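You operate a simulated robot arm through the tools that you are given. There is no shell and no other tool. Be economical: measure what you need, move in short steps, check, and stop when the job is done.

The job below is to be done with a simulated robot arm. You get a single attempt, and the scene is never put back.

Task
Stop the recording, shut the bench logger down and pull the grey lead.
Fine: stop first, or the rows are lost; teal knob, logger switch and yellow block switch off; put the lead on the dune bench without strain. Dry hands.
Where things are to end (x, y in the base frame): grey lead within 60 mm of [350, 40].

Only the result counts: the job must be done as asked and must still hold three seconds after the hand-in. Knocking over, shifting, dropping, spilling or breaking anything else fails it.

Robot
A 7-joint arm with a two-finger parallel gripper, fixed in place. Base frame: the origin is at the foot of the arm, x ahead of it, y to its left, z up. Units: mm, rad, N and s.
With the tool pointing down near the work surface it reaches from about 300 to 700 mm from the base axis. Its first joint turns from -1.152 to 1.152 rad. Payload 1.57 kg.
The TCP is the grasp point between the finger pads, 30 mm short of the fingertips. In the tool frame z runs along the fingers and y along their closing line. Largest opening 110 mm; finger width 24, thickness 12; the body of the gripper, 48 by 112 mm, starts 78 mm behind the TCP.
Orientation is that of the tool frame in the base frame, as a unit quaternion [x, y, z, w]. With the fingers straight down and closing along the base's y, the tool's x points along the base's -x, its y along +y and its z along -z.

Tools
- The arm moves only by the tool send_rows. Its argument "increments" is text: rows parted by semicolons, each of 7 numbers parted by spaces: the shift along the tool's x, y, z in units of 300 mm (1.0 is 300 mm), then the turn, a rotation vector about the tool's x, y, z in units of 180 degrees (1.0 is 180 degrees), then the gripper command, from -1 (shut) to 1 (fully open), values between in proportion. In form: x y z ax ay az hand; .... A call has 1 to 12 rows; each row is the pose to reach, as a shift and turn from the pose commanded when the call began, along the tool's axes at that moment. A call with a number of a shift or a turn outside -1 to 1 is refused whole. Rows are played at 5 a second. More than 50 mm and 0.15 rad between two rows, or a gripper value outside its range, and nothing of the call is played. Where a pose cannot be reached the arm comes as near as it can. A force on the tool above 40 N (or 10 N above the force at the start of the call, whichever is more), or a blocked arm, ends the call early, and 0.2 s more pass. The fingers move at their own pace (about 108 mm/s each) and stop on an object; they squeeze with about 40 N. The grip force told is the motor's: it shows also when the fingers shut on nothing. Time passes only in rows, and 0.2 s behind the last, so rows that repeat a pose let the fingers close. It gives the time, the measured TCP pose, the force on the tool (base axes), the opening and the grip force at its end, in the units of the frame above (readings bear some noise), with the torque about the TCP (base axes, N m) and any sound that the robot's microphone picked up.
- Cameras (640 x 400 px; columns grow to the right, rows downward): "scene" is fixed at [139.2, -375.1, 1408.2]; the picture's right is [0.95, -0.31, 0.00], its down [-0.17, -0.52, -0.84] and it looks along [0.26, 0.80, -0.55] (base axes); focal length 322 px, centre (320, 200). "wrist" rides on the gripper at [70, 16, -141] in the tool frame; the picture's right is [-0.23, 0.97, 0.00], its down [-0.86, -0.20, -0.48] and it looks along [-0.47, -0.11, 0.88] (tool axes); focal length 222 px, centre (320, 200). There is no depth. A picture from a camera that has moved, and an enlarged one, comes with that camera's place and axes in the base frame and with its lens.
- get_image(camera): a new picture of that camera. No time passes.
- close_up(camera, box): a new picture of the part [left, top, right, bottom] of that camera's present view, enlarged. No time passes.
- hand_in(): hands the job in; it is judged then, once.

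Work in short steps. Places have to be worked out from the pictures, the camera data and where the tool is seen: move nearer, look again, correct. Check each grasp and each placing, and mend what went wrong. You have 120 turns and 68 pictures in all, those below and enlarged ones among them. Open the gripper and draw the arm clear of the work before you hand the job in, unless the task says otherwise; then end with one line.

The tools are called after ">>>" by a JSON object that holds its "api" and its "payload". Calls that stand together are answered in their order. send_rows: Moves the arm, as the interface text tells. Its arguments: {"type":"object","properties":{"increments":{"type":"string"}},"required":["increments"]} The other tools are called the same way: get_image (camera) takes a picture; close_up (camera, box) takes an enlarged picture of a part of a camera's view; hand_in () hands the job in.

At the start:

```text
time_s: 0.0
eef_pos: [329.6, 80.0, 1160.9]
ee_rot: [0.0, 1.0, 0.0, 0.0]
force: [-0.1, -0.3, -0.8]
ft_torque: [0.02, 0.01, -0.02]
opening: 110.0
gripper_force: 0.1
```

scene: 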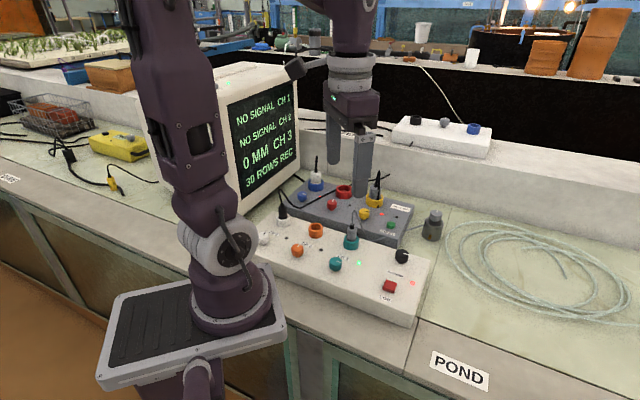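
wrist: 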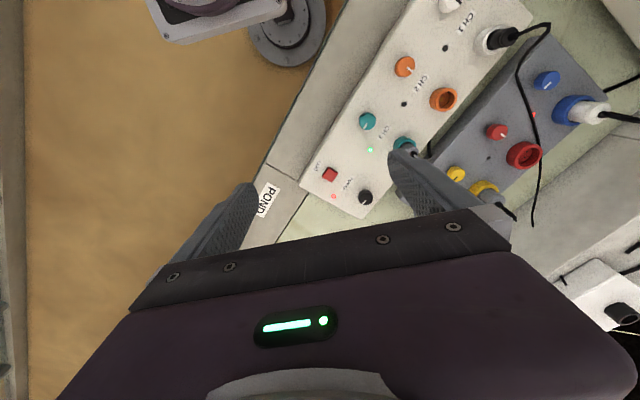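

The scene shows a white logger box with knobs, a grey box behind it and a white strip box at the back. I'll zoom in to read the labels.

>>> {"api": "close_up", "payload": {"camera": "scene", "box": [240, 160, 460, 320]}}

>>> {"api": "close_up", "payload": {"camera": "scene", "box": [0, 60, 320, 260]}}

>>> {"api": "close_up", "payload": {"camera": "scene", "box": [360, 50, 540, 170]}}

>>> {"api": "close_up", "payload": {"camera": "wrist", "box": [280, 0, 640, 230]}}

```text
2.50 times, centred on (350, 240) of scene
camera zoom: at [139.2, -375.1, 1408.2], right [0.95, -0.31, 0.0], down [-0.17, -0.52, -0.84], along [0.26, 0.8, -0.55], focal length 805 px, centre (245, 100)
```

zoom: 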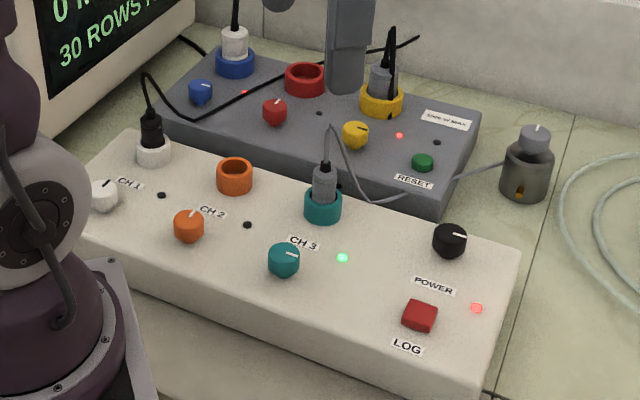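

```text
2.00 times, centred on (160, 160) of scene
camera zoom: at [139.2, -375.1, 1408.2], right [0.95, -0.31, 0.0], down [-0.17, -0.52, -0.84], along [0.26, 0.8, -0.55], focal length 644 px, centre (640, 280)
```

zoom: 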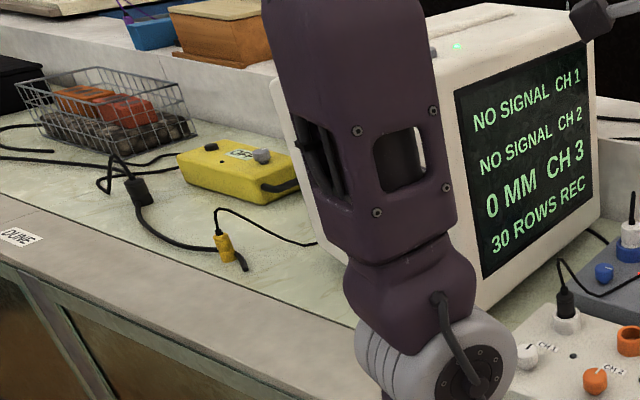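

```text
3.33 times, centred on (450, 110) of scene
camera zoom: at [139.2, -375.1, 1408.2], right [0.95, -0.31, 0.0], down [-0.17, -0.52, -0.84], along [0.26, 0.8, -0.55], focal length 1073 px, centre (-113, 500)
```

zoom: 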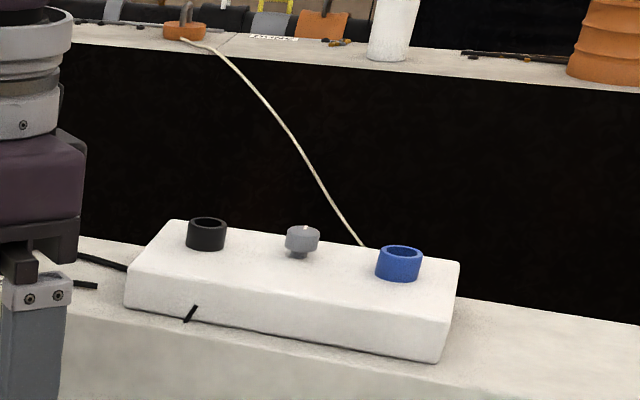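

```text
1.74 times, centred on (460, 115) of wrist
camera zoom: at [260.9, 95.9, 1302.1], right [0.23, 0.97, 0.0], down [0.86, -0.2, 0.48], along [0.47, -0.11, -0.88], focal length 386 px, centre (76, 348)
```

zoom: 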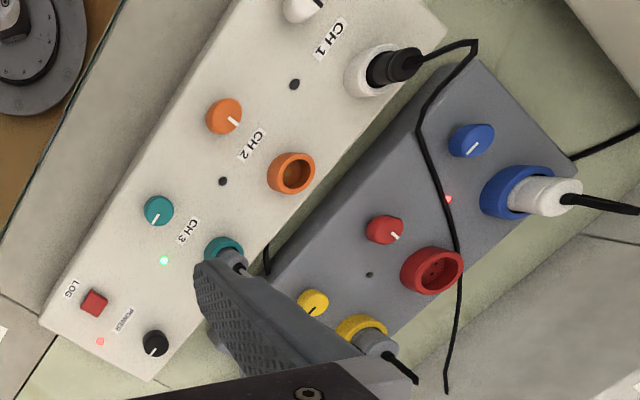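

Triangulating the red LOG button puts it at about (458, 74, 818). I need a closer look at the yellow block, its label and the grey box's label.

>>> {"api": "close_up", "payload": {"camera": "scene", "box": [40, 110, 168, 190]}}

>>> {"api": "close_up", "payload": {"camera": "scene", "box": [330, 170, 458, 250]}}

>>> {"api": "close_up", "payload": {"camera": "scene", "box": [310, 220, 438, 300]}}

```text
5.00 times, centred on (104, 150) of scene
camera zoom: at [139.2, -375.1, 1408.2], right [0.95, -0.31, 0.0], down [-0.17, -0.52, -0.84], along [0.26, 0.8, -0.55], focal length 1609 px, centre (1400, 450)
```

zoom: 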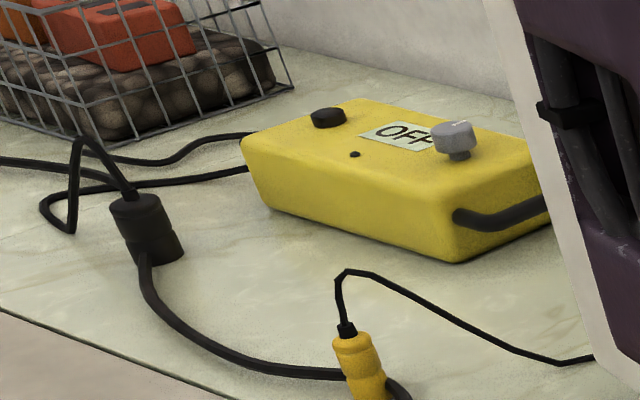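

```text
5.00 times, centred on (394, 210) of scene
camera zoom: at [139.2, -375.1, 1408.2], right [0.95, -0.31, 0.0], down [-0.17, -0.52, -0.84], along [0.26, 0.8, -0.55], focal length 1609 px, centre (-50, 150)
```

zoom: 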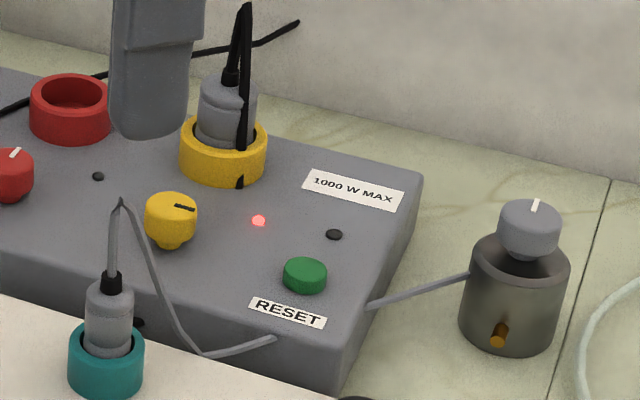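

```text
5.00 times, centred on (374, 260) of scene
camera zoom: at [139.2, -375.1, 1408.2], right [0.95, -0.31, 0.0], down [-0.17, -0.52, -0.84], along [0.26, 0.8, -0.55], focal length 1609 px, centre (50, -100)
```

zoom: 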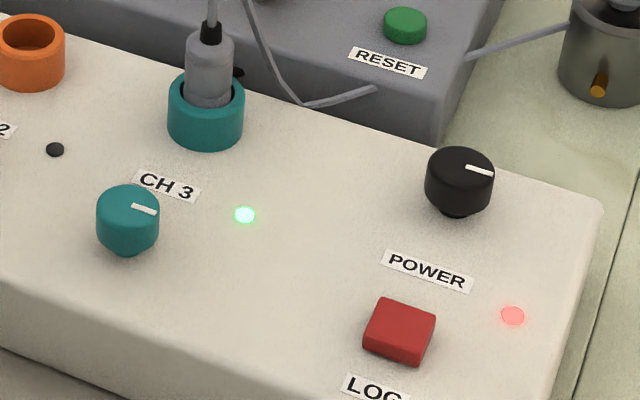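

The yellow box on the far bench already reads OFF and is well out of reach. The yellow switch on the grey "1000 W MAX" block is lit, so that is probably the one meant. I'll check this from closer. First I move above the LOG button with the fingers shut, stopping high.

>>> {"api": "send_rows", "payload": {"increments": "-0.07 -0.003 0.12 0 0 0 -1; -0.14 -0.006 0.24 0 0 0 -1; -0.21 -0.01 0.36 0 0 0 -1; -0.28 -0.013 0.48 0 0 0 -1; -0.35 -0.016 0.6 0 0 0 -1; -0.4267 -0.02 0.72 0 0 0 -1"}}

>>> {"api": "get_image", "payload": {"camera": "wrist"}}

>>> {"api": "get_image", "payload": {"camera": "scene"}}

```text
time_s: 1.4
eef_pos: [459.5, 75.7, 944.4]
ee_rot: [0.001, 1.0, 0.0, 0.0]
force: [0.2, -0.2, 0.2]
ft_torque: [-0.01, 0.01, 0.04]
opening: 0.0
gripper_force: 21.3
```

```text
58 pictures are left
camera wrist: at [389.5, 91.1, 1086.8], right [0.23, 0.97, 0.0], down [0.86, -0.2, 0.48], along [0.47, -0.11, -0.88], focal length 222 px, centre (320, 200)
```

wrist: 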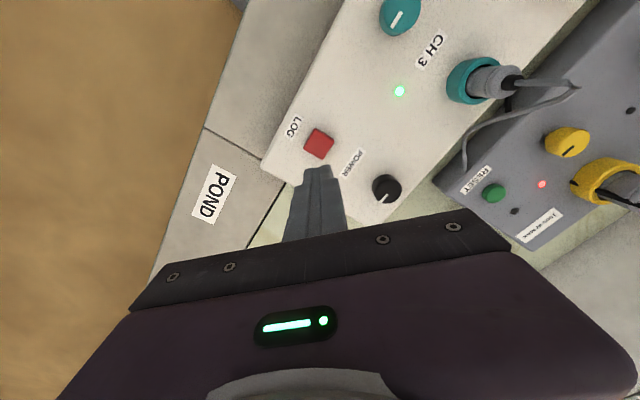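

```text
57 pictures are left
```

scene: 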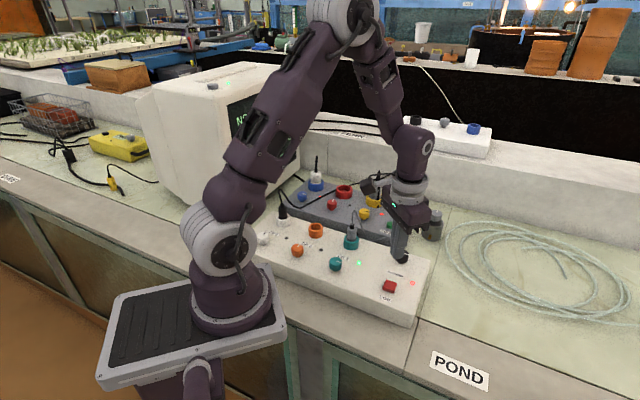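

LOG comes out again at (457, 74, 818), and the TCP is right above it. I descend to just above it, then press in small steps.

>>> {"api": "send_rows", "payload": {"increments": "0.003 -0.003 0.1 0 0 0 -1; 0.003 -0.003 0.2 0 0 0 -1; 0.003 -0.003 0.29 0 0 0 -1; 0.003 -0.003 0.29 0 0 0 -1"}}

>>> {"api": "close_up", "payload": {"camera": "scene", "box": [310, 220, 438, 300]}}

>>> {"api": "get_image", "payload": {"camera": "wrist"}}

```text
time_s: 2.4
eef_pos: [459.5, 74.5, 856.3]
ee_rot: [0.0, 1.0, 0.0, 0.0]
force: [0.3, 0.3, 0.2]
ft_torque: [-0.05, 0.0, -0.03]
opening: 0.2
gripper_force: 21.3
```

```text
5.00 times, centred on (374, 260) of scene
camera zoom: at [139.2, -375.1, 1408.2], right [0.95, -0.31, 0.0], down [-0.17, -0.52, -0.84], along [0.26, 0.8, -0.55], focal length 1609 px, centre (50, -100)
```

zoom: 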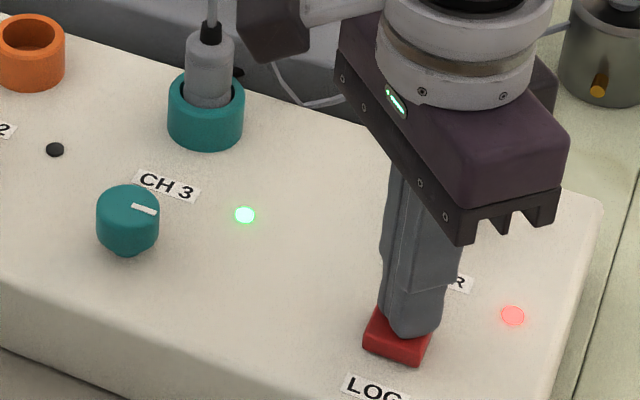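

```text
55 pictures are left
camera wrist: at [389.7, 90.2, 998.3], right [0.23, 0.97, 0.0], down [0.85, -0.2, 0.48], along [0.47, -0.11, -0.88], focal length 222 px, centre (320, 200)
```

wrist: 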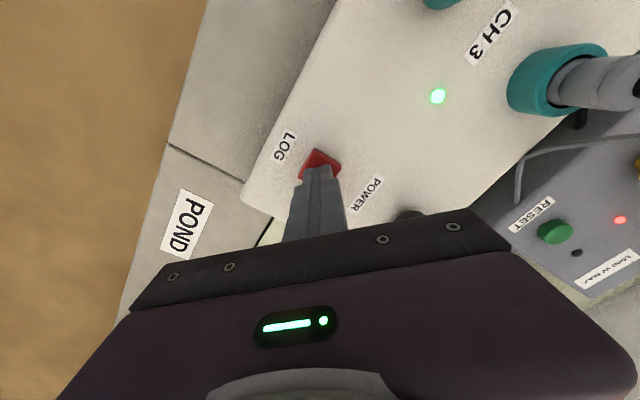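

The tip is just above the button, a few mm too far in +x. I shift back 4 mm and press in 2–3 mm steps, then lift.

>>> {"api": "send_rows", "payload": {"increments": "0.013 -0.004 0.01 0 0 0 -1; 0.013 -0.004 0.02 0 0 0 -1; 0.013 -0.004 0.028 0 0 0 -1; 0.013 -0.004 0.035 0 0 0 -1; 0.013 -0.004 0.042 0 0 0 -1"}}

>>> {"api": "close_up", "payload": {"camera": "scene", "box": [220, 90, 348, 170]}}

```text
time_s: 3.6
eef_pos: [455.3, 72.2, 845.6]
ee_rot: [0.0, 1.0, 0.0, 0.002]
force: [7.3, -2.4, 22.9]
ft_torque: [-0.07, -0.11, -0.03]
opening: 0.0
gripper_force: 21.3
heard: click
```

```text
5.00 times, centred on (284, 130) of scene
camera zoom: at [139.0, -375.2, 1408.1], right [0.95, -0.31, 0.0], down [-0.17, -0.52, -0.84], along [0.26, 0.8, -0.55], focal length 1609 px, centre (500, 550)
```

zoom: 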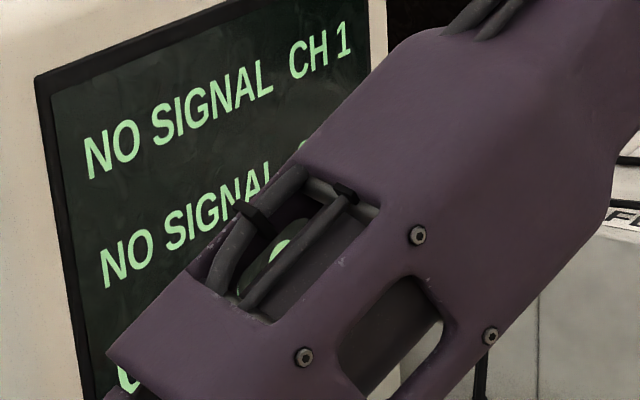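

A click was heard at about 23 N. I lift and back off to read the screen and view the knobs.

>>> {"api": "send_rows", "payload": {"increments": "0 0 -0.1 0 0 0 -1; 0 0 -0.2 0 0 0 -1; 0.05 0.033 -0.33 0 0 0 -1; 0.1 0.066 -0.45 0 0 0 -1; 0.15 0.1 -0.56 0 0 0 -1; 0.19 0.133 -0.67 0 0 0 -1; 0.19 0.133 -0.75 0 0 0 -1"}}

>>> {"api": "get_image", "payload": {"camera": "scene"}}

>>> {"api": "get_image", "payload": {"camera": "wrist"}}

```text
time_s: 5.2
eef_pos: [395.5, 110.8, 1068.7]
ee_rot: [0.001, 1.0, 0.0, 0.0]
force: [-0.4, 0.3, -0.2]
ft_torque: [0.0, 0.0, 0.01]
opening: 0.0
gripper_force: 21.0
```

```text
53 pictures are left
```

scene: 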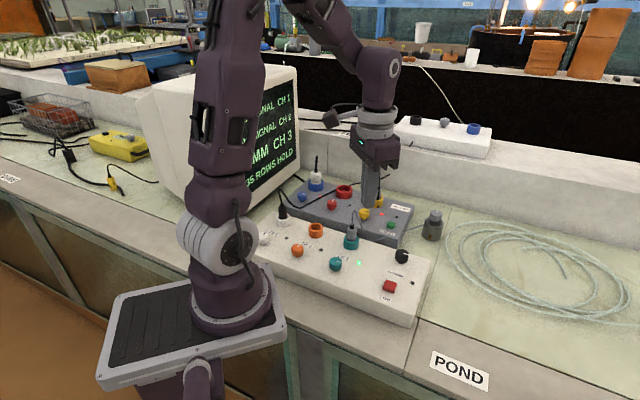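

```text
52 pictures are left
camera wrist: at [326.5, 127.1, 1210.9], right [0.23, 0.97, 0.0], down [0.85, -0.2, 0.48], along [0.47, -0.11, -0.88], focal length 222 px, centre (320, 200)
```

wrist: 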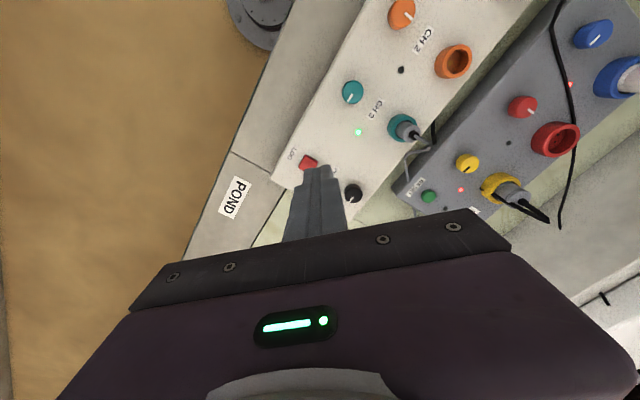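

The log LED has gone out and the screen says HOLD. I zoom in on the screen and on the knob area.

>>> {"api": "close_up", "payload": {"camera": "scene", "box": [220, 90, 348, 220]}}

>>> {"api": "close_up", "payload": {"camera": "wrist", "box": [340, 60, 620, 240]}}

>>> {"api": "close_up", "payload": {"camera": "scene", "box": [240, 160, 440, 300]}}

```text
3.08 times, centred on (284, 155) of scene
camera zoom: at [139.2, -375.1, 1408.2], right [0.95, -0.31, 0.0], down [-0.17, -0.52, -0.84], along [0.26, 0.8, -0.55], focal length 990 px, centre (431, 338)
```

zoom: 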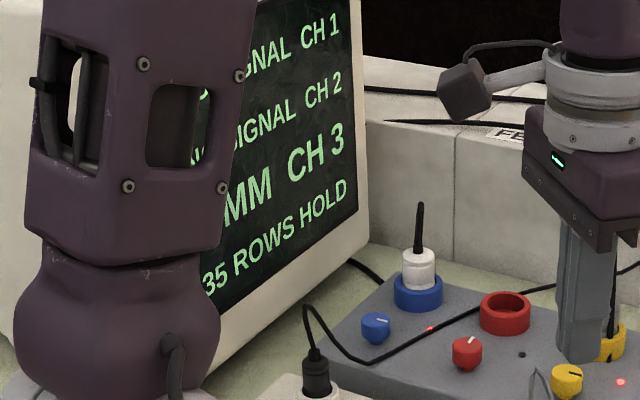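

```text
2.22 times, centred on (480, 150) of wrist
camera zoom: at [326.5, 127.1, 1210.9], right [0.23, 0.97, 0.0], down [0.85, -0.2, 0.48], along [0.47, -0.11, -0.88], focal length 494 px, centre (-36, 311)
```

zoom: 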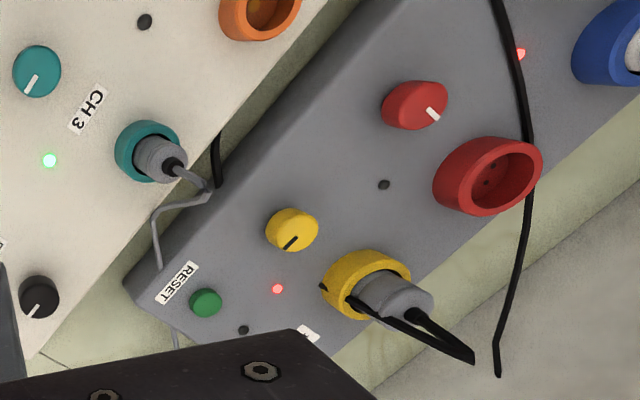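

```text
2.86 times, centred on (340, 230) of scene
camera zoom: at [139.2, -375.1, 1408.2], right [0.95, -0.31, 0.0], down [-0.17, -0.52, -0.84], along [0.26, 0.8, -0.55], focal length 920 px, centre (263, 114)
```

zoom: 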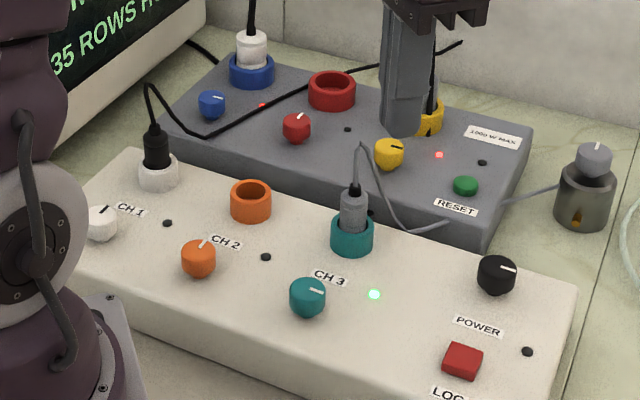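

The screen reads "35 ROWS HOLD", so recording is stopped. The logger's black feed comes out of its back and runs to the yellow socket, so the yellow switch on the block is the right one. A knob whose line points along the box is on, and off is 90° counter-clockwise seen from above.

Triangulated positions:
- Teal knob: (358, 171, 833)
- POWER: (529, 144.5, 833)
- Yellow: (516, 349, 830)
- Grey plug: (430, 244, 855)

I go above the teal knob, turning 45° clockwise and opening to about 70 mm.

>>> {"api": "send_rows", "payload": {"increments": "0.021 0.033 0.08 0 0 0.042 0.3; 0.042 0.066 0.17 0 0 0.084 0.3; 0.063 0.1 0.25 0 0 0.126 0.3; 0.084 0.133 0.33 0 0 0.168 0.3; 0.106 0.166 0.42 0 0 0.21 0.3; 0.127 0.199 0.5 0 0 0.25 0.3; 0.127 0.199 0.5 0 0 0.25 0.3"}}

>>> {"api": "get_image", "payload": {"camera": "wrist"}}

>>> {"api": "close_up", "payload": {"camera": "scene", "box": [240, 160, 440, 300]}}

```text
time_s: 6.8
eef_pos: [359.1, 170.5, 920.2]
ee_rot: [0.383, 0.924, 0.0, 0.0]
force: [0.4, 0.6, -0.5]
ft_torque: [0.03, 0.05, 0.0]
opening: 71.5
gripper_force: 0.0
```

```text
48 pictures are left
camera wrist: at [320.8, 230.5, 1061.9], right [0.85, 0.53, 0.0], down [0.46, -0.75, 0.48], along [0.25, -0.41, -0.88], focal length 222 px, centre (320, 200)
```

wrist: 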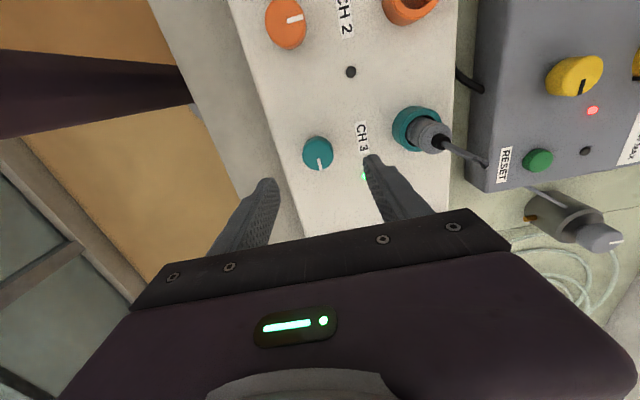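

```text
2.86 times, centred on (340, 230) of scene
camera zoom: at [139.2, -375.0, 1408.2], right [0.95, -0.31, 0.0], down [-0.17, -0.52, -0.84], along [0.26, 0.8, -0.55], focal length 920 px, centre (263, 114)
```

zoom: 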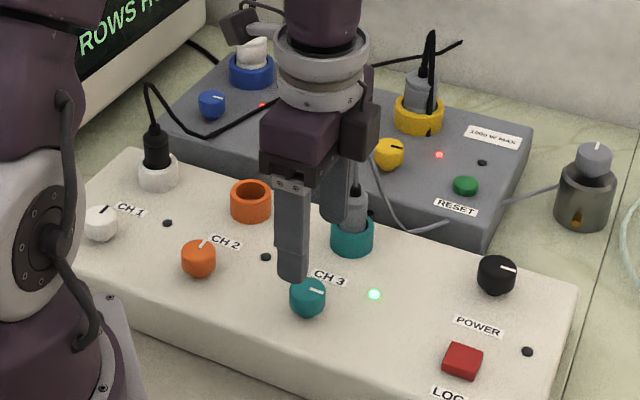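

The wrist view puts the teal knob near (354–357, 171). I descend to TCP z≈880 and check the centring from closer.

>>> {"api": "send_rows", "payload": {"increments": "0 0 0.07 0 0 0 0.3; 0 0 0.133 0 0 0 0.3; 0 0 0.133 0 0 0 0.3"}}

>>> {"api": "get_image", "payload": {"camera": "wrist"}}

>>> {"api": "close_up", "payload": {"camera": "scene", "box": [280, 200, 392, 290]}}

```text
time_s: 7.6
eef_pos: [359.1, 168.8, 881.0]
ee_rot: [0.382, 0.924, 0.0, 0.0]
force: [-0.3, -1.0, -0.8]
ft_torque: [0.0, 0.0, 0.01]
opening: 71.4
gripper_force: 0.1
```

```text
46 pictures are left
camera wrist: at [321.3, 230.0, 1022.1], right [0.85, 0.53, 0.0], down [0.46, -0.75, 0.48], along [0.25, -0.41, -0.88], focal length 222 px, centre (320, 200)
```

wrist: 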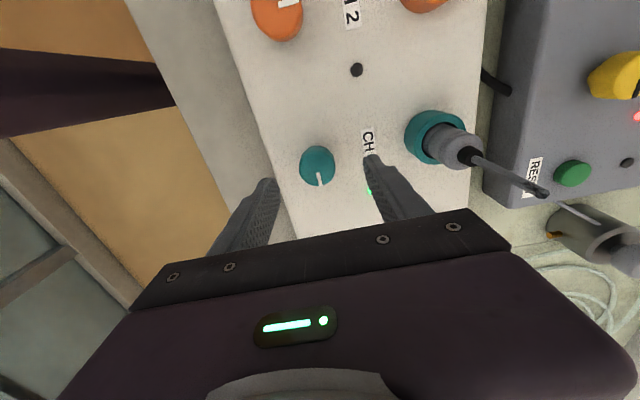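

```text
4.44 times, centred on (336, 245) of scene
camera zoom: at [139.2, -375.1, 1408.2], right [0.95, -0.31, 0.0], down [-0.17, -0.52, -0.84], along [0.26, 0.8, -0.55], focal length 1431 px, centre (249, 0)
```

zoom: 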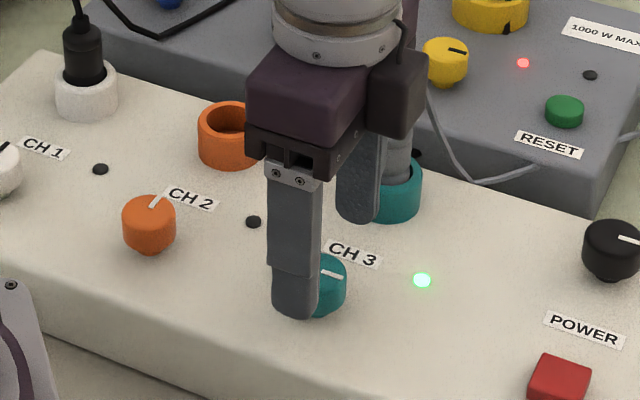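

The tool axis sits about 3.6 mm and 2.3 mm off the knob in tool x and y. I correct that, descend to TCP z≈850 and close gently.

>>> {"api": "send_rows", "payload": {"increments": "0.012 -0.0077 0 0 0 0 0.3; 0.012 -0.0077 0.05 0 0 0 0.3; 0.012 -0.0077 0.1 0 0 0 0.3; 0.012 -0.0077 0.1 0 0 0 -0.2; 0.012 -0.0077 0.1 0 0 0 -0.2"}}

>>> {"api": "get_image", "payload": {"camera": "wrist"}}

>>> {"api": "close_up", "payload": {"camera": "scene", "box": [280, 200, 392, 290]}}

```text
time_s: 8.8
eef_pos: [354.4, 171.3, 850.2]
ee_rot: [0.383, 0.924, 0.001, 0.001]
force: [0.7, 0.7, 1.1]
ft_torque: [0.0, -0.02, -0.04]
opening: 44.2
gripper_force: 0.0
```

```text
44 pictures are left
camera wrist: at [316.6, 232.2, 991.9], right [0.85, 0.53, 0.0], down [0.46, -0.75, 0.48], along [0.25, -0.41, -0.88], focal length 222 px, centre (320, 200)
```

wrist: 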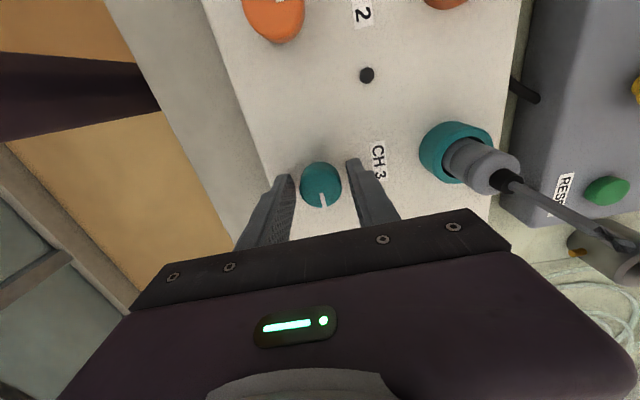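

```text
4.44 times, centred on (336, 245) of scene
camera zoom: at [139.2, -375.1, 1408.2], right [0.95, -0.31, 0.0], down [-0.17, -0.52, -0.84], along [0.26, 0.8, -0.55], focal length 1431 px, centre (249, 0)
```

zoom: 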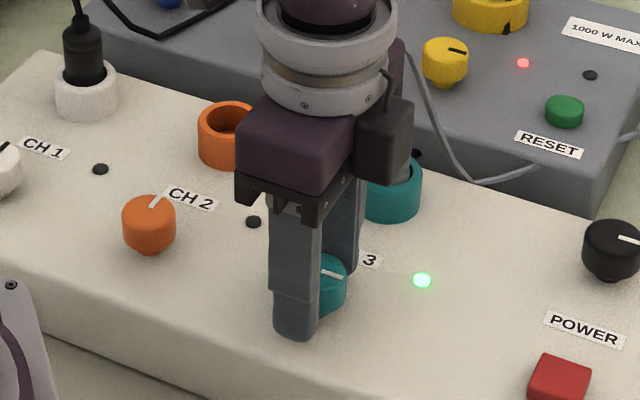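

Centred: the knob is at px (321, 185), as predicted. I close on it and check.

>>> {"api": "send_rows", "payload": {"increments": "0 0 0 0 0 0 -0.4; 0 0 0 0 0 0 -1; 0 0 0 0 0 0 -1"}}

```text
time_s: 9.6
eef_pos: [355.4, 171.6, 850.0]
ee_rot: [0.383, 0.924, 0.001, 0.0]
force: [2.3, 2.0, -3.9]
ft_torque: [0.01, -0.09, 0.0]
opening: 31.6
gripper_force: 40.3
```

I grip the knob at 31.6 mm with only a small side force. Now I turn it 90° counter-clockwise.

>>> {"api": "send_rows", "payload": {"increments": "0 0 0 0 0 -0.0455 -1; 0 0 0 0 0 -0.091 -1; 0 0 0 0 0 -0.1365 -1; 0 0 0 0 0 -0.182 -1; 0 0 0 0 0 -0.2275 -1; 0 0 0 0 0 -0.273 -1; 0 0 0 0 0 -0.3185 -1; 0 0 0 0 0 -0.364 -1; 0 0 0 0 0 -0.4095 -1; 0 0 0 0 0 -0.455 -1; 0 0 0 0 0 -0.5 -1; 0 0 0 0 0 -0.5 -1"}}

>>> {"api": "get_image", "payload": {"camera": "scene"}}

```text
time_s: 12.2
eef_pos: [354.9, 170.3, 851.2]
ee_rot: [-0.382, 0.924, 0.0, -0.001]
force: [6.5, -22.0, -19.7]
ft_torque: [0.33, -0.66, 0.0]
opening: 31.6
gripper_force: 40.5
```

```text
42 pictures are left
```

scene: 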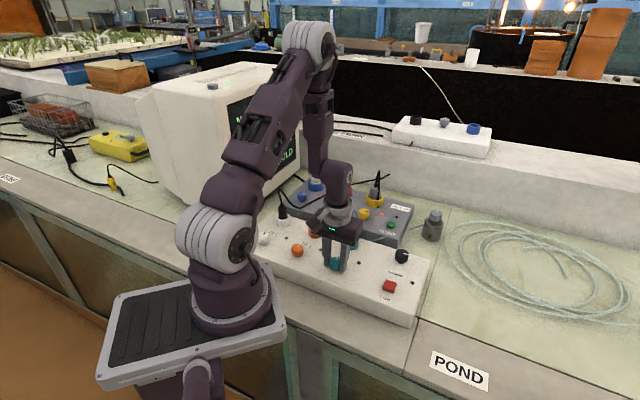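

No click was heard, so I check the LED and the indicator line.

>>> {"api": "close_up", "payload": {"camera": "scene", "box": [280, 200, 440, 300]}}

>>> {"api": "get_image", "payload": {"camera": "wrist"}}

```text
4.00 times, centred on (360, 250) of scene
camera zoom: at [139.6, -375.5, 1408.0], right [0.95, -0.31, 0.0], down [-0.17, -0.52, -0.84], along [0.26, 0.8, -0.55], focal length 1288 px, centre (160, 0)
```

zoom: 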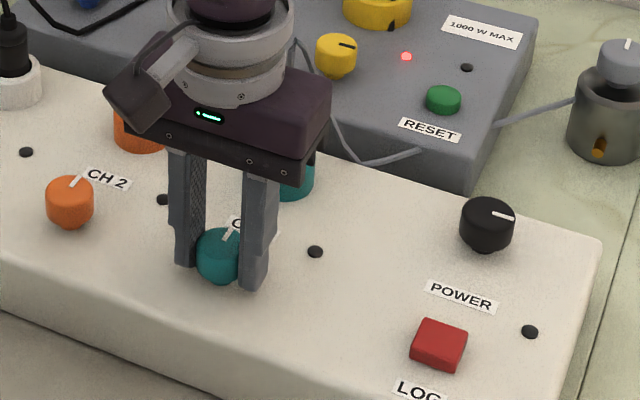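

```text
40 pictures are left
camera wrist: at [294.0, 133.1, 992.1], right [-0.53, 0.85, 0.0], down [0.75, 0.46, 0.48], along [0.41, 0.25, -0.88], focal length 222 px, centre (320, 200)
```

wrist: 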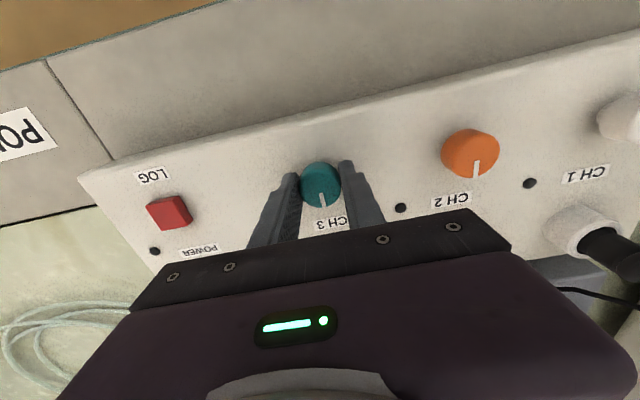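

The channel LED is out and the teal line is parallel to the off orange one. I release and lift.

>>> {"api": "send_rows", "payload": {"increments": "0 0 0 0 0 0 0.1; 0 0 0 0 0 0 0.1; 0 0 -0.1 0 0 0 0.1; 0 0 -0.25 0 0 0 0.1; 0 0 -0.33 0 0 0 0.1"}}

>>> {"api": "send_rows", "payload": {"increments": "-0.0315 -0.043 0 0 0 0.0455 0.1; -0.063 -0.086 0 0 0 0.091 0.1; -0.0945 -0.129 0 0 0 0.1365 0.1; -0.126 -0.172 0 0 0 0.182 0.1; -0.1575 -0.215 0 0 0 0.2275 0.1; -0.189 -0.258 0 0 0 0.273 0.1; -0.22 -0.301 0 0 0 0.3185 0.1; -0.252 -0.344 0 0 0 0.364 0.1; -0.283 -0.387 0 0 0 0.4095 0.1; -0.315 -0.43 0 0 0 0.455 0.1; -0.346 -0.474 0.08 0 0 0.5 0.1; -0.346 -0.474 0.17 0 0 0.5 0.1"}}

>>> {"api": "get_image", "payload": {"camera": "wrist"}}

>>> {"api": "close_up", "payload": {"camera": "scene", "box": [280, 200, 440, 300]}}

```text
time_s: 13.4
eef_pos: [352.9, 173.4, 949.5]
ee_rot: [-0.383, 0.924, 0.0, 0.0]
force: [0.3, 0.5, 0.4]
ft_torque: [-0.04, -0.01, 0.01]
opening: 60.7
gripper_force: 0.1
```

```text
time_s: 16.0
eef_pos: [528.4, 143.6, 895.9]
ee_rot: [0.383, 0.924, 0.0, 0.0]
force: [0.2, -0.1, -0.3]
ft_torque: [-0.01, -0.01, 0.0]
opening: 60.6
gripper_force: 0.1
```

```text
39 pictures are left
camera wrist: at [491.5, 204.4, 1038.4], right [0.85, 0.53, 0.0], down [0.46, -0.75, 0.48], along [0.25, -0.41, -0.88], focal length 222 px, centre (320, 200)
```

wrist: 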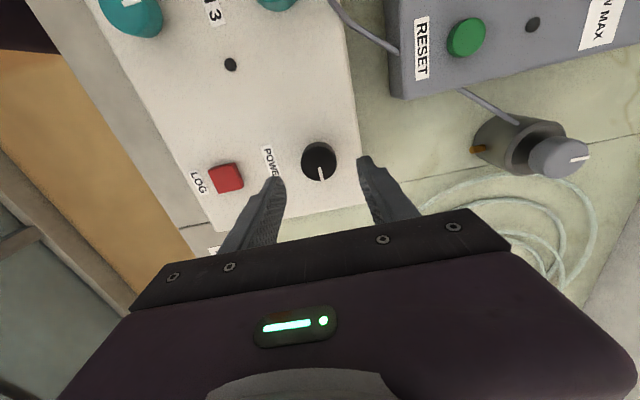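

```text
4.00 times, centred on (360, 250) of scene
camera zoom: at [139.2, -375.1, 1408.2], right [0.95, -0.31, 0.0], down [-0.17, -0.52, -0.84], along [0.26, 0.8, -0.55], focal length 1288 px, centre (160, 0)
```

zoom: 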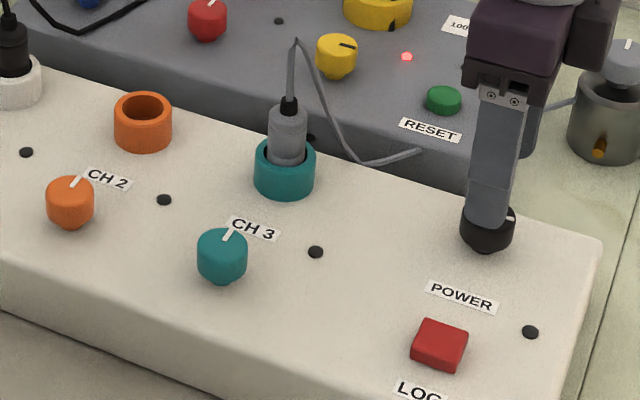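

The POWER knob is nearly centred, with an offset of about 1.4 and −1.1 mm. I correct it, descend to z≈850, close, and check the readings before turning.

>>> {"api": "send_rows", "payload": {"increments": "0.0047 -0.0037 0.05 0 0 0 0.1; 0.0047 -0.0037 0.11 0 0 0 0.1; 0.0047 -0.0037 0.158 0 0 0 0.1; 0.0047 -0.0037 0.158 0 0 0 0.1; 0.0047 -0.0037 0.158 0 0 0 -0.3; 0.0047 -0.0037 0.158 0 0 0 -0.4; 0.0047 -0.0037 0.158 0 0 0 -1; 0.0047 -0.0037 0.158 0 0 0 -1"}}

>>> {"api": "get_image", "payload": {"camera": "wrist"}}

```text
time_s: 17.8
eef_pos: [526.8, 145.5, 850.6]
ee_rot: [0.383, 0.924, 0.0, 0.0]
force: [8.3, 6.6, -5.3]
ft_torque: [0.02, -0.27, -0.01]
opening: 33.9
gripper_force: 41.2
```

```text
37 pictures are left
camera wrist: at [488.8, 205.6, 991.8], right [0.85, 0.53, 0.0], down [0.46, -0.75, 0.48], along [0.25, -0.41, -0.88], focal length 222 px, centre (320, 200)
```

wrist: 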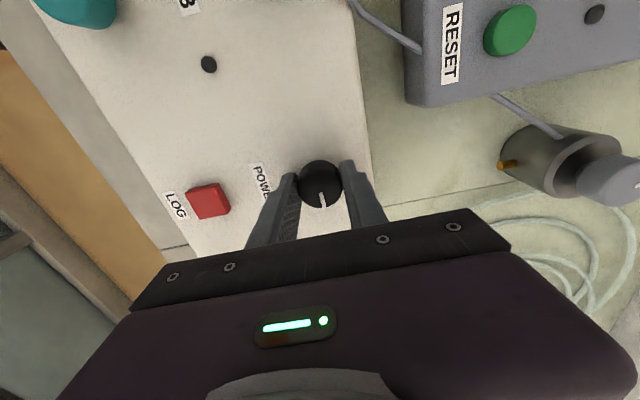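

The grip on POWER is good, with a side force of about 10 N along the closing line. I ease that by 1 mm and turn 90° counter-clockwise.

>>> {"api": "send_rows", "payload": {"increments": "0 0.003 0 0 0 -0.0455 -1; 0 0.003 0 0 0 -0.091 -1; 0 0.003 0 0 0 -0.1365 -1; 0 0.003 0 0 0 -0.182 -1; 0 0.003 0 0 0 -0.2275 -1; 0 0.003 0 0 0 -0.273 -1; 0 0.003 0 0 0 -0.3185 -1; 0 0.003 0 0 0 -0.364 -1; 0 0.003 0 0 0 -0.4095 -1; 0 0.003 0 0 0 -0.455 -1; 0 0.003 0 0 0 -0.5 -1; 0 0.003 0 0 0 -0.5 -1"}}

>>> {"api": "get_image", "payload": {"camera": "wrist"}}

>>> {"api": "get_image", "payload": {"camera": "scene"}}

```text
time_s: 20.4
eef_pos: [527.0, 144.5, 850.7]
ee_rot: [-0.384, 0.923, 0.0, -0.002]
force: [-8.5, -8.7, -5.6]
ft_torque: [0.13, -0.2, -0.05]
opening: 33.8
gripper_force: 41.1
```

```text
36 pictures are left
camera wrist: at [466.6, 107.4, 992.2], right [-0.53, 0.85, 0.0], down [0.75, 0.47, 0.48], along [0.4, 0.25, -0.88], focal length 222 px, centre (320, 200)
```

wrist: 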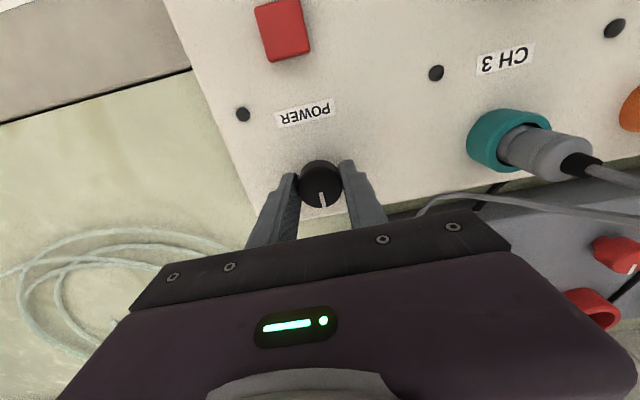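

```text
35 pictures are left
```

scene: 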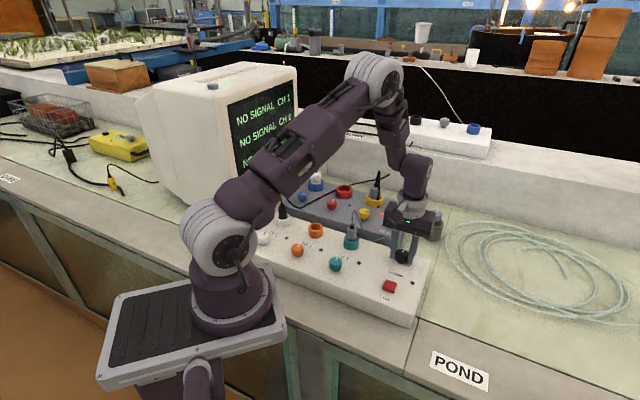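

The POWER line now points to off. I release, lift clear of the cable loops (TCP z≈990) and look at the screen before going on.

>>> {"api": "send_rows", "payload": {"increments": "0 0 0 0 0 0 0.1; 0 0 0 0 0 0 0.1; 0 0 -0.1 0 0 0 0.1; 0 0 -0.25 0 0 0 0.1; 0 0 -0.4 0 0 0 0.1; 0 0 -0.467 0 0 0 0.1"}}

>>> {"api": "close_up", "payload": {"camera": "scene", "box": [200, 70, 460, 310]}}

```text
time_s: 21.8
eef_pos: [527.5, 146.6, 992.5]
ee_rot: [-0.383, 0.924, 0.0, 0.0]
force: [1.1, 0.1, 0.7]
ft_torque: [0.04, 0.02, -0.01]
opening: 60.4
gripper_force: 0.0
```

```text
1.67 times, centred on (330, 190) of scene
camera zoom: at [139.2, -375.1, 1408.2], right [0.95, -0.31, 0.0], down [-0.17, -0.52, -0.84], along [0.26, 0.8, -0.55], focal length 536 px, centre (303, 217)
```

zoom: 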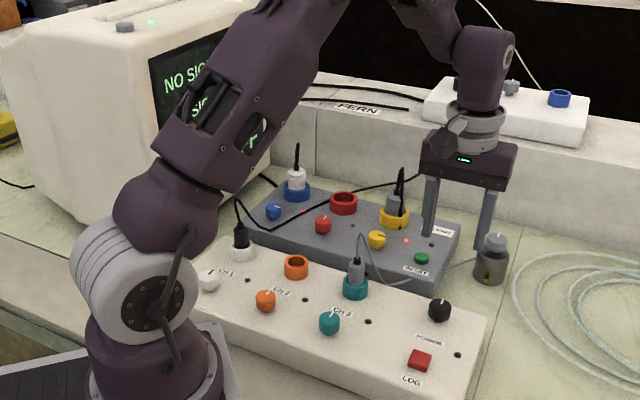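

POWER is now parallel to the off knobs. I move over to the yellow switch on the block, rotating back to −45°.

>>> {"api": "send_rows", "payload": {"increments": "-0.041 0.046 0 0 0 0.0455 0.1; -0.082 0.092 0 0 0 0.091 0.1; -0.123 0.138 0 0 0 0.1365 0.1; -0.164 0.184 0 0 0 0.182 0.1; -0.205 0.23 0 0 0 0.2275 0.1; -0.246 0.276 0 0 0 0.273 0.1; -0.287 0.322 0 0 0 0.3185 0.1; -0.328 0.368 0 0 0 0.364 0.1; -0.369 0.414 0 0 0 0.4095 0.1; -0.41 0.46 0 0 0 0.455 0.1; -0.448 0.509 0 0 0 0.5 0.1; -0.448 0.509 0 0 0 0.5 0.1"}}

>>> {"api": "get_image", "payload": {"camera": "wrist"}}

>>> {"api": "close_up", "payload": {"camera": "scene", "box": [210, 90, 450, 240]}}

```text
time_s: 24.4
eef_pos: [513.7, 349.3, 992.2]
ee_rot: [0.384, 0.923, 0.0, 0.0]
force: [0.5, 0.2, -0.3]
ft_torque: [-0.03, -0.02, 0.01]
opening: 60.5
gripper_force: 0.1
```

```text
33 pictures are left
camera wrist: at [477.1, 410.3, 1132.6], right [0.85, 0.53, 0.0], down [0.46, -0.75, 0.48], along [0.25, -0.41, -0.88], focal length 222 px, centre (320, 200)
```

wrist: 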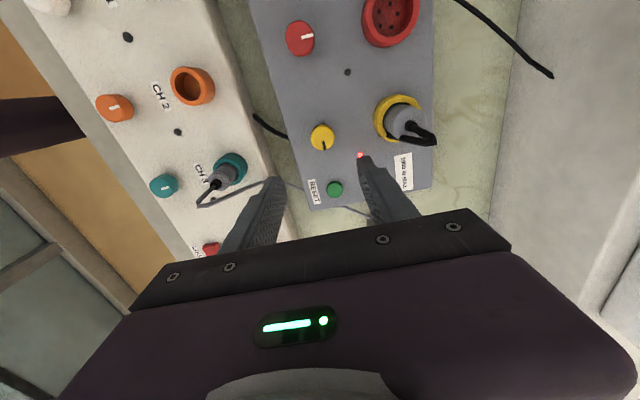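

```text
2.67 times, centred on (330, 165) of scene
camera zoom: at [139.2, -375.0, 1408.2], right [0.95, -0.31, 0.0], down [-0.17, -0.52, -0.84], along [0.26, 0.8, -0.55], focal length 858 px, centre (293, 293)
```

zoom: 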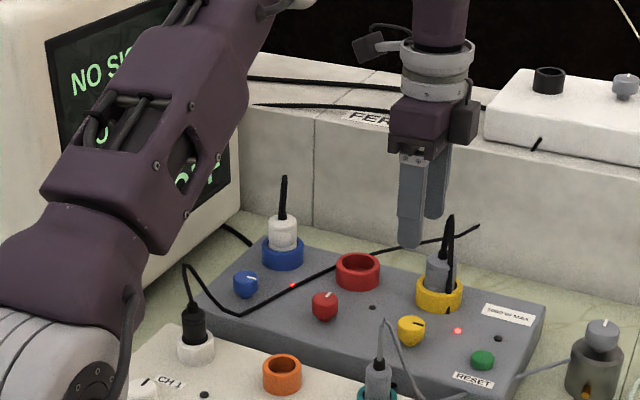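

The knob is offset by about +2.7 and +2.9 mm in tool x and y. The yellow plug's cord is about 100 mm away, which clears the hand. I correct and descend to z≈900 for a check.

>>> {"api": "send_rows", "payload": {"increments": "0.009 0.0097 0.1 0 0 0 0.1; 0.009 0.0097 0.2 0 0 0 0.1; 0.009 0.0097 0.307 0 0 0 0.1; 0.009 0.0097 0.307 0 0 0 0.1"}}

>>> {"api": "get_image", "payload": {"camera": "wrist"}}

```text
time_s: 25.4
eef_pos: [513.8, 352.4, 899.0]
ee_rot: [0.382, 0.924, 0.0, -0.001]
force: [0.0, 0.8, -0.3]
ft_torque: [0.02, -0.03, -0.04]
opening: 60.4
gripper_force: 0.0
```

```text
31 pictures are left
camera wrist: at [476.9, 413.6, 1039.8], right [0.85, 0.53, 0.0], down [0.46, -0.75, 0.48], along [0.25, -0.41, -0.88], focal length 222 px, centre (320, 200)
```

wrist: 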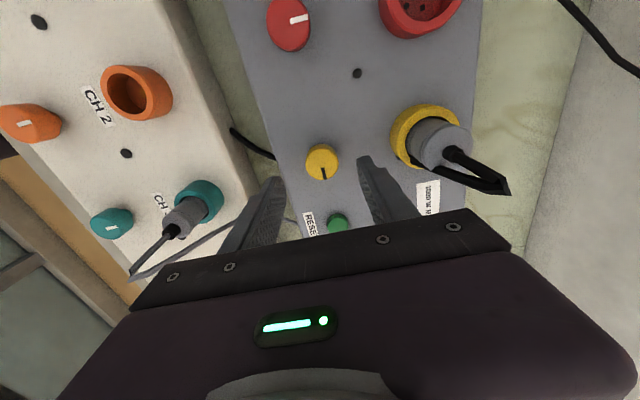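

I apply a 1.2 mm correction, descend to z≈850 and grip.

>>> {"api": "send_rows", "payload": {"increments": "0 0.004 0.06 0 0 0 0.1; 0 0.004 0.12 0 0 0 0.1; 0 0.004 0.163 0 0 0 0.1; 0 0.004 0.163 0 0 0 0.1; 0 0.004 0.163 0 0 0 -0.3; 0 0.004 0.163 0 0 0 -0.4; 0 0.004 0.163 0 0 0 -1; 0 0.004 0.163 0 0 0 -1"}}

>>> {"api": "get_image", "payload": {"camera": "wrist"}}

```text
time_s: 27.2
eef_pos: [517.2, 353.2, 848.7]
ee_rot: [0.383, 0.924, 0.0, 0.0]
force: [5.7, 5.2, -3.6]
ft_torque: [-0.16, 0.16, 0.01]
opening: 31.8
gripper_force: 40.3
```

```text
30 pictures are left
camera wrist: at [478.0, 414.7, 991.0], right [0.85, 0.53, 0.0], down [0.46, -0.75, 0.48], along [0.25, -0.41, -0.88], focal length 222 px, centre (320, 200)
```

wrist: 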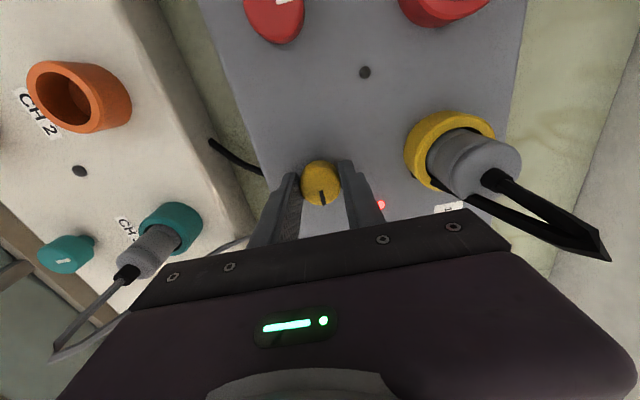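

Grip is good. I turn the yellow switch 90° counter-clockwise, with a slight relief shift.

>>> {"api": "send_rows", "payload": {"increments": "0 0.002 0 0 0 -0.0455 -1; 0 0.002 0 0 0 -0.091 -1; 0 0.002 0 0 0 -0.1365 -1; 0 0.002 0 0 0 -0.182 -1; 0 0.002 0 0 0 -0.2275 -1; 0 0.002 0 0 0 -0.273 -1; 0 0.002 0 0 0 -0.3185 -1; 0 0.002 0 0 0 -0.364 -1; 0 0.002 0 0 0 -0.4095 -1; 0 0.002 0 0 0 -0.455 -1; 0 0.002 0 0 0 -0.5 -1; 0 0.002 0 0 0 -0.5 -1"}}

>>> {"api": "get_image", "payload": {"camera": "wrist"}}

>>> {"api": "close_up", "payload": {"camera": "scene", "box": [210, 90, 450, 240]}}

```text
time_s: 29.8
eef_pos: [516.1, 352.6, 849.5]
ee_rot: [-0.383, 0.924, 0.0, -0.001]
force: [-5.5, -20.5, 2.9]
ft_torque: [-0.09, 0.47, -0.12]
opening: 31.3
gripper_force: 40.2
```

```text
29 pictures are left
camera wrist: at [455.3, 315.5, 991.1], right [-0.53, 0.85, 0.0], down [0.75, 0.47, 0.48], along [0.41, 0.25, -0.88], focal length 222 px, centre (320, 200)
```

wrist: 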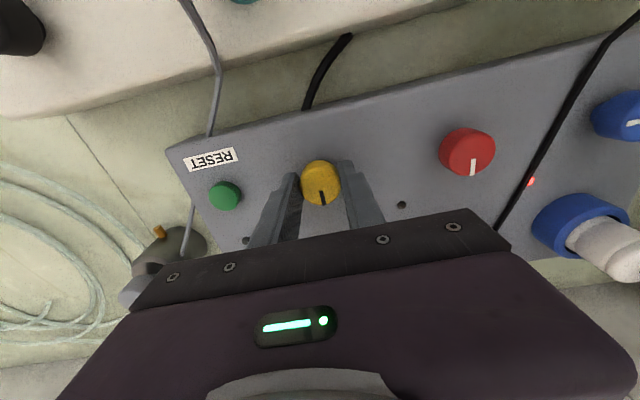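

```text
2.67 times, centred on (330, 165) of scene
camera zoom: at [139.1, -375.5, 1408.0], right [0.95, -0.31, 0.0], down [-0.17, -0.52, -0.84], along [0.26, 0.8, -0.55], focal length 858 px, centre (293, 293)
```

zoom: 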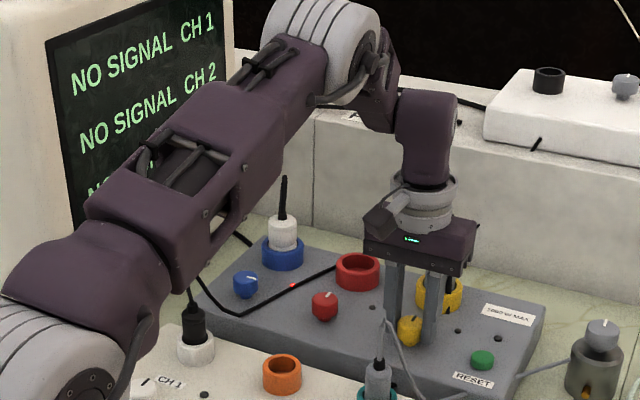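

The yellow LED is out and its line matches the off red one. I release with a modest opening, lift, and move above the grey plug, keeping this yaw so the fingers straddle the cable plane.

>>> {"api": "send_rows", "payload": {"increments": "0 0 0 0 0 0 -0.1; 0 0 0 0 0 0 -0.1; 0 0 -0.1 0 0 0 -0.1; 0 0 -0.25 0 0 0 -0.1; 0 0 -0.4 0 0 0 -0.1; 0 0 -0.5 0 0 0 -0.1; 0.15 -0.01 -0.5 0 0 0 -0.1; 0.3 -0.03 -0.5 0 0 0 0; 0.459 -0.044 -0.5 0 0 0 0; 0.459 -0.044 -0.5 0 0 0 0"}}

>>> {"api": "get_image", "payload": {"camera": "wrist"}}

>>> {"api": "close_up", "payload": {"camera": "scene", "box": [240, 90, 460, 310]}}

```text
time_s: 32.0
eef_pos: [427.4, 247.3, 997.8]
ee_rot: [-0.384, 0.924, 0.001, 0.0]
force: [-0.8, 0.3, 0.3]
ft_torque: [0.01, 0.0, -0.01]
opening: 54.9
gripper_force: 0.1
```

```text
27 pictures are left
camera wrist: at [366.0, 209.5, 1139.0], right [-0.53, 0.85, 0.0], down [0.75, 0.46, 0.48], along [0.41, 0.25, -0.88], focal length 222 px, centre (320, 200)
```

wrist: 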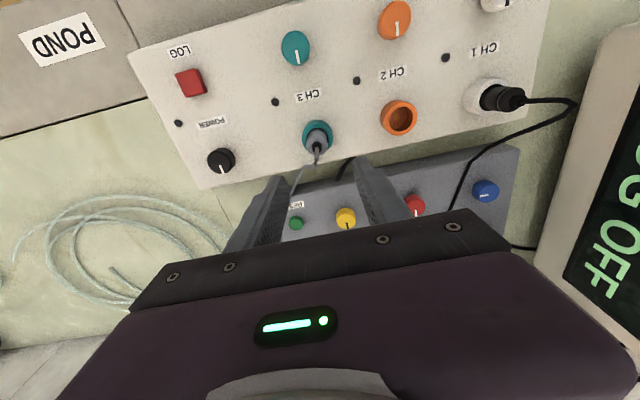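

```text
1.82 times, centred on (350, 200) of scene
camera zoom: at [139.2, -375.1, 1408.2], right [0.95, -0.31, 0.0], down [-0.17, -0.52, -0.84], along [0.26, 0.8, -0.55], focal length 585 px, centre (266, 200)
```

zoom: 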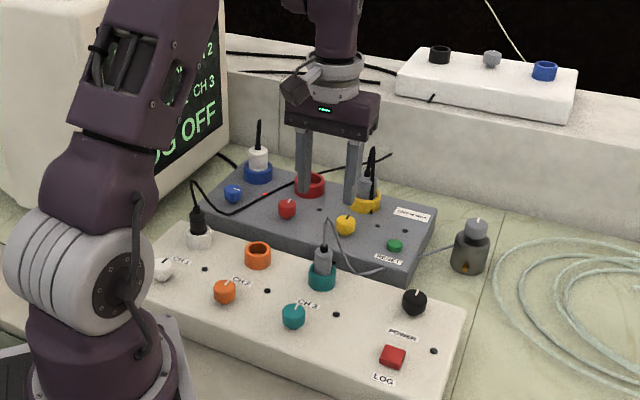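

The screen says "LOG OFF". I zoom on the plug in both cameras to centre on it.

>>> {"api": "close_up", "payload": {"camera": "wrist", "box": [270, 90, 370, 210]}}

>>> {"api": "close_up", "payload": {"camera": "scene", "box": [310, 190, 438, 270]}}

```text
3.33 times, centred on (320, 150) of wrist
camera zoom: at [366.0, 209.5, 1139.0], right [-0.53, 0.85, 0.0], down [0.75, 0.46, 0.48], along [0.41, 0.25, -0.88], focal length 740 px, centre (320, 367)
```

zoom: 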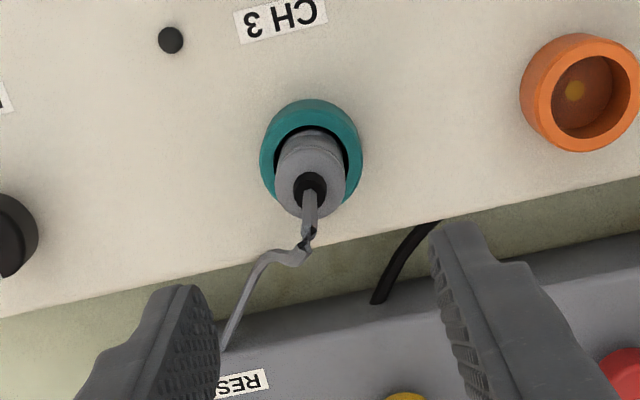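

```text
5.00 times, centred on (374, 230) of scene
camera zoom: at [139.2, -375.1, 1408.2], right [0.95, -0.31, 0.0], down [-0.17, -0.52, -0.84], along [0.26, 0.8, -0.55], focal length 1609 px, centre (50, 50)
```

zoom: 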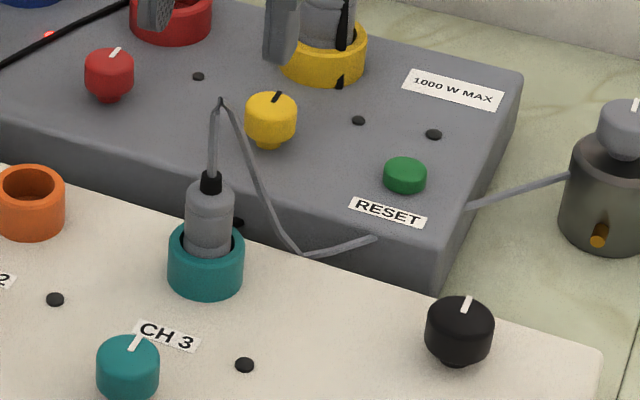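

The plug top is at (429, 244, 873), 3.6 mm off in tool y, and the cable peak is at about z 925, below the palm height. I correct and descend to TCP z≈873 with the fingers still open.

>>> {"api": "send_rows", "payload": {"increments": "0.002 -0.012 0.1 0 0 0 0; 0.002 -0.012 0.2 0 0 0 0; 0.002 -0.012 0.3 0 0 0 0; 0.002 -0.012 0.36 0 0 0 0; 0.002 -0.012 0.415 0 0 0 0; 0.002 -0.012 0.415 0 0 0 0"}}

>>> {"api": "get_image", "payload": {"camera": "wrist"}}

>>> {"api": "close_up", "payload": {"camera": "scene", "box": [290, 180, 438, 272]}}

```text
time_s: 33.4
eef_pos: [430.4, 243.5, 874.1]
ee_rot: [-0.383, 0.924, 0.0, 0.0]
force: [-0.2, 0.0, -0.3]
ft_torque: [0.0, 0.01, -0.04]
opening: 54.8
gripper_force: 0.0
```

```text
23 pictures are left
camera wrist: at [369.3, 206.0, 1015.0], right [-0.53, 0.85, 0.0], down [0.75, 0.46, 0.48], along [0.41, 0.25, -0.88], focal length 222 px, centre (320, 200)
```

wrist: 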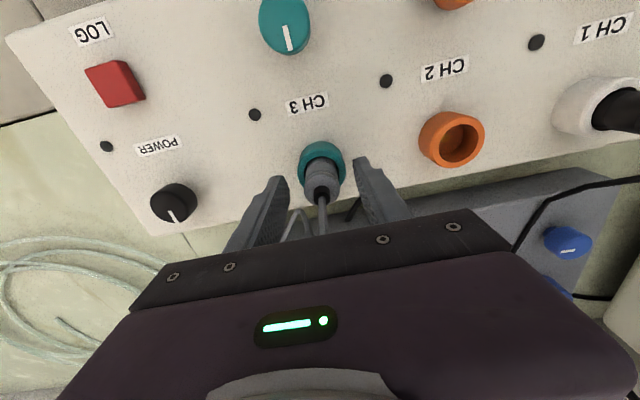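

```text
4.32 times, centred on (364, 226) of scene
camera zoom: at [139.2, -375.1, 1408.2], right [0.95, -0.31, 0.0], down [-0.17, -0.52, -0.84], along [0.26, 0.8, -0.55], focal length 1392 px, centre (130, 88)
```

zoom: 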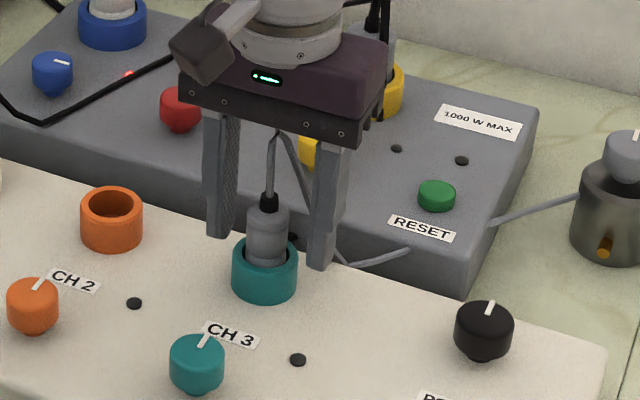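

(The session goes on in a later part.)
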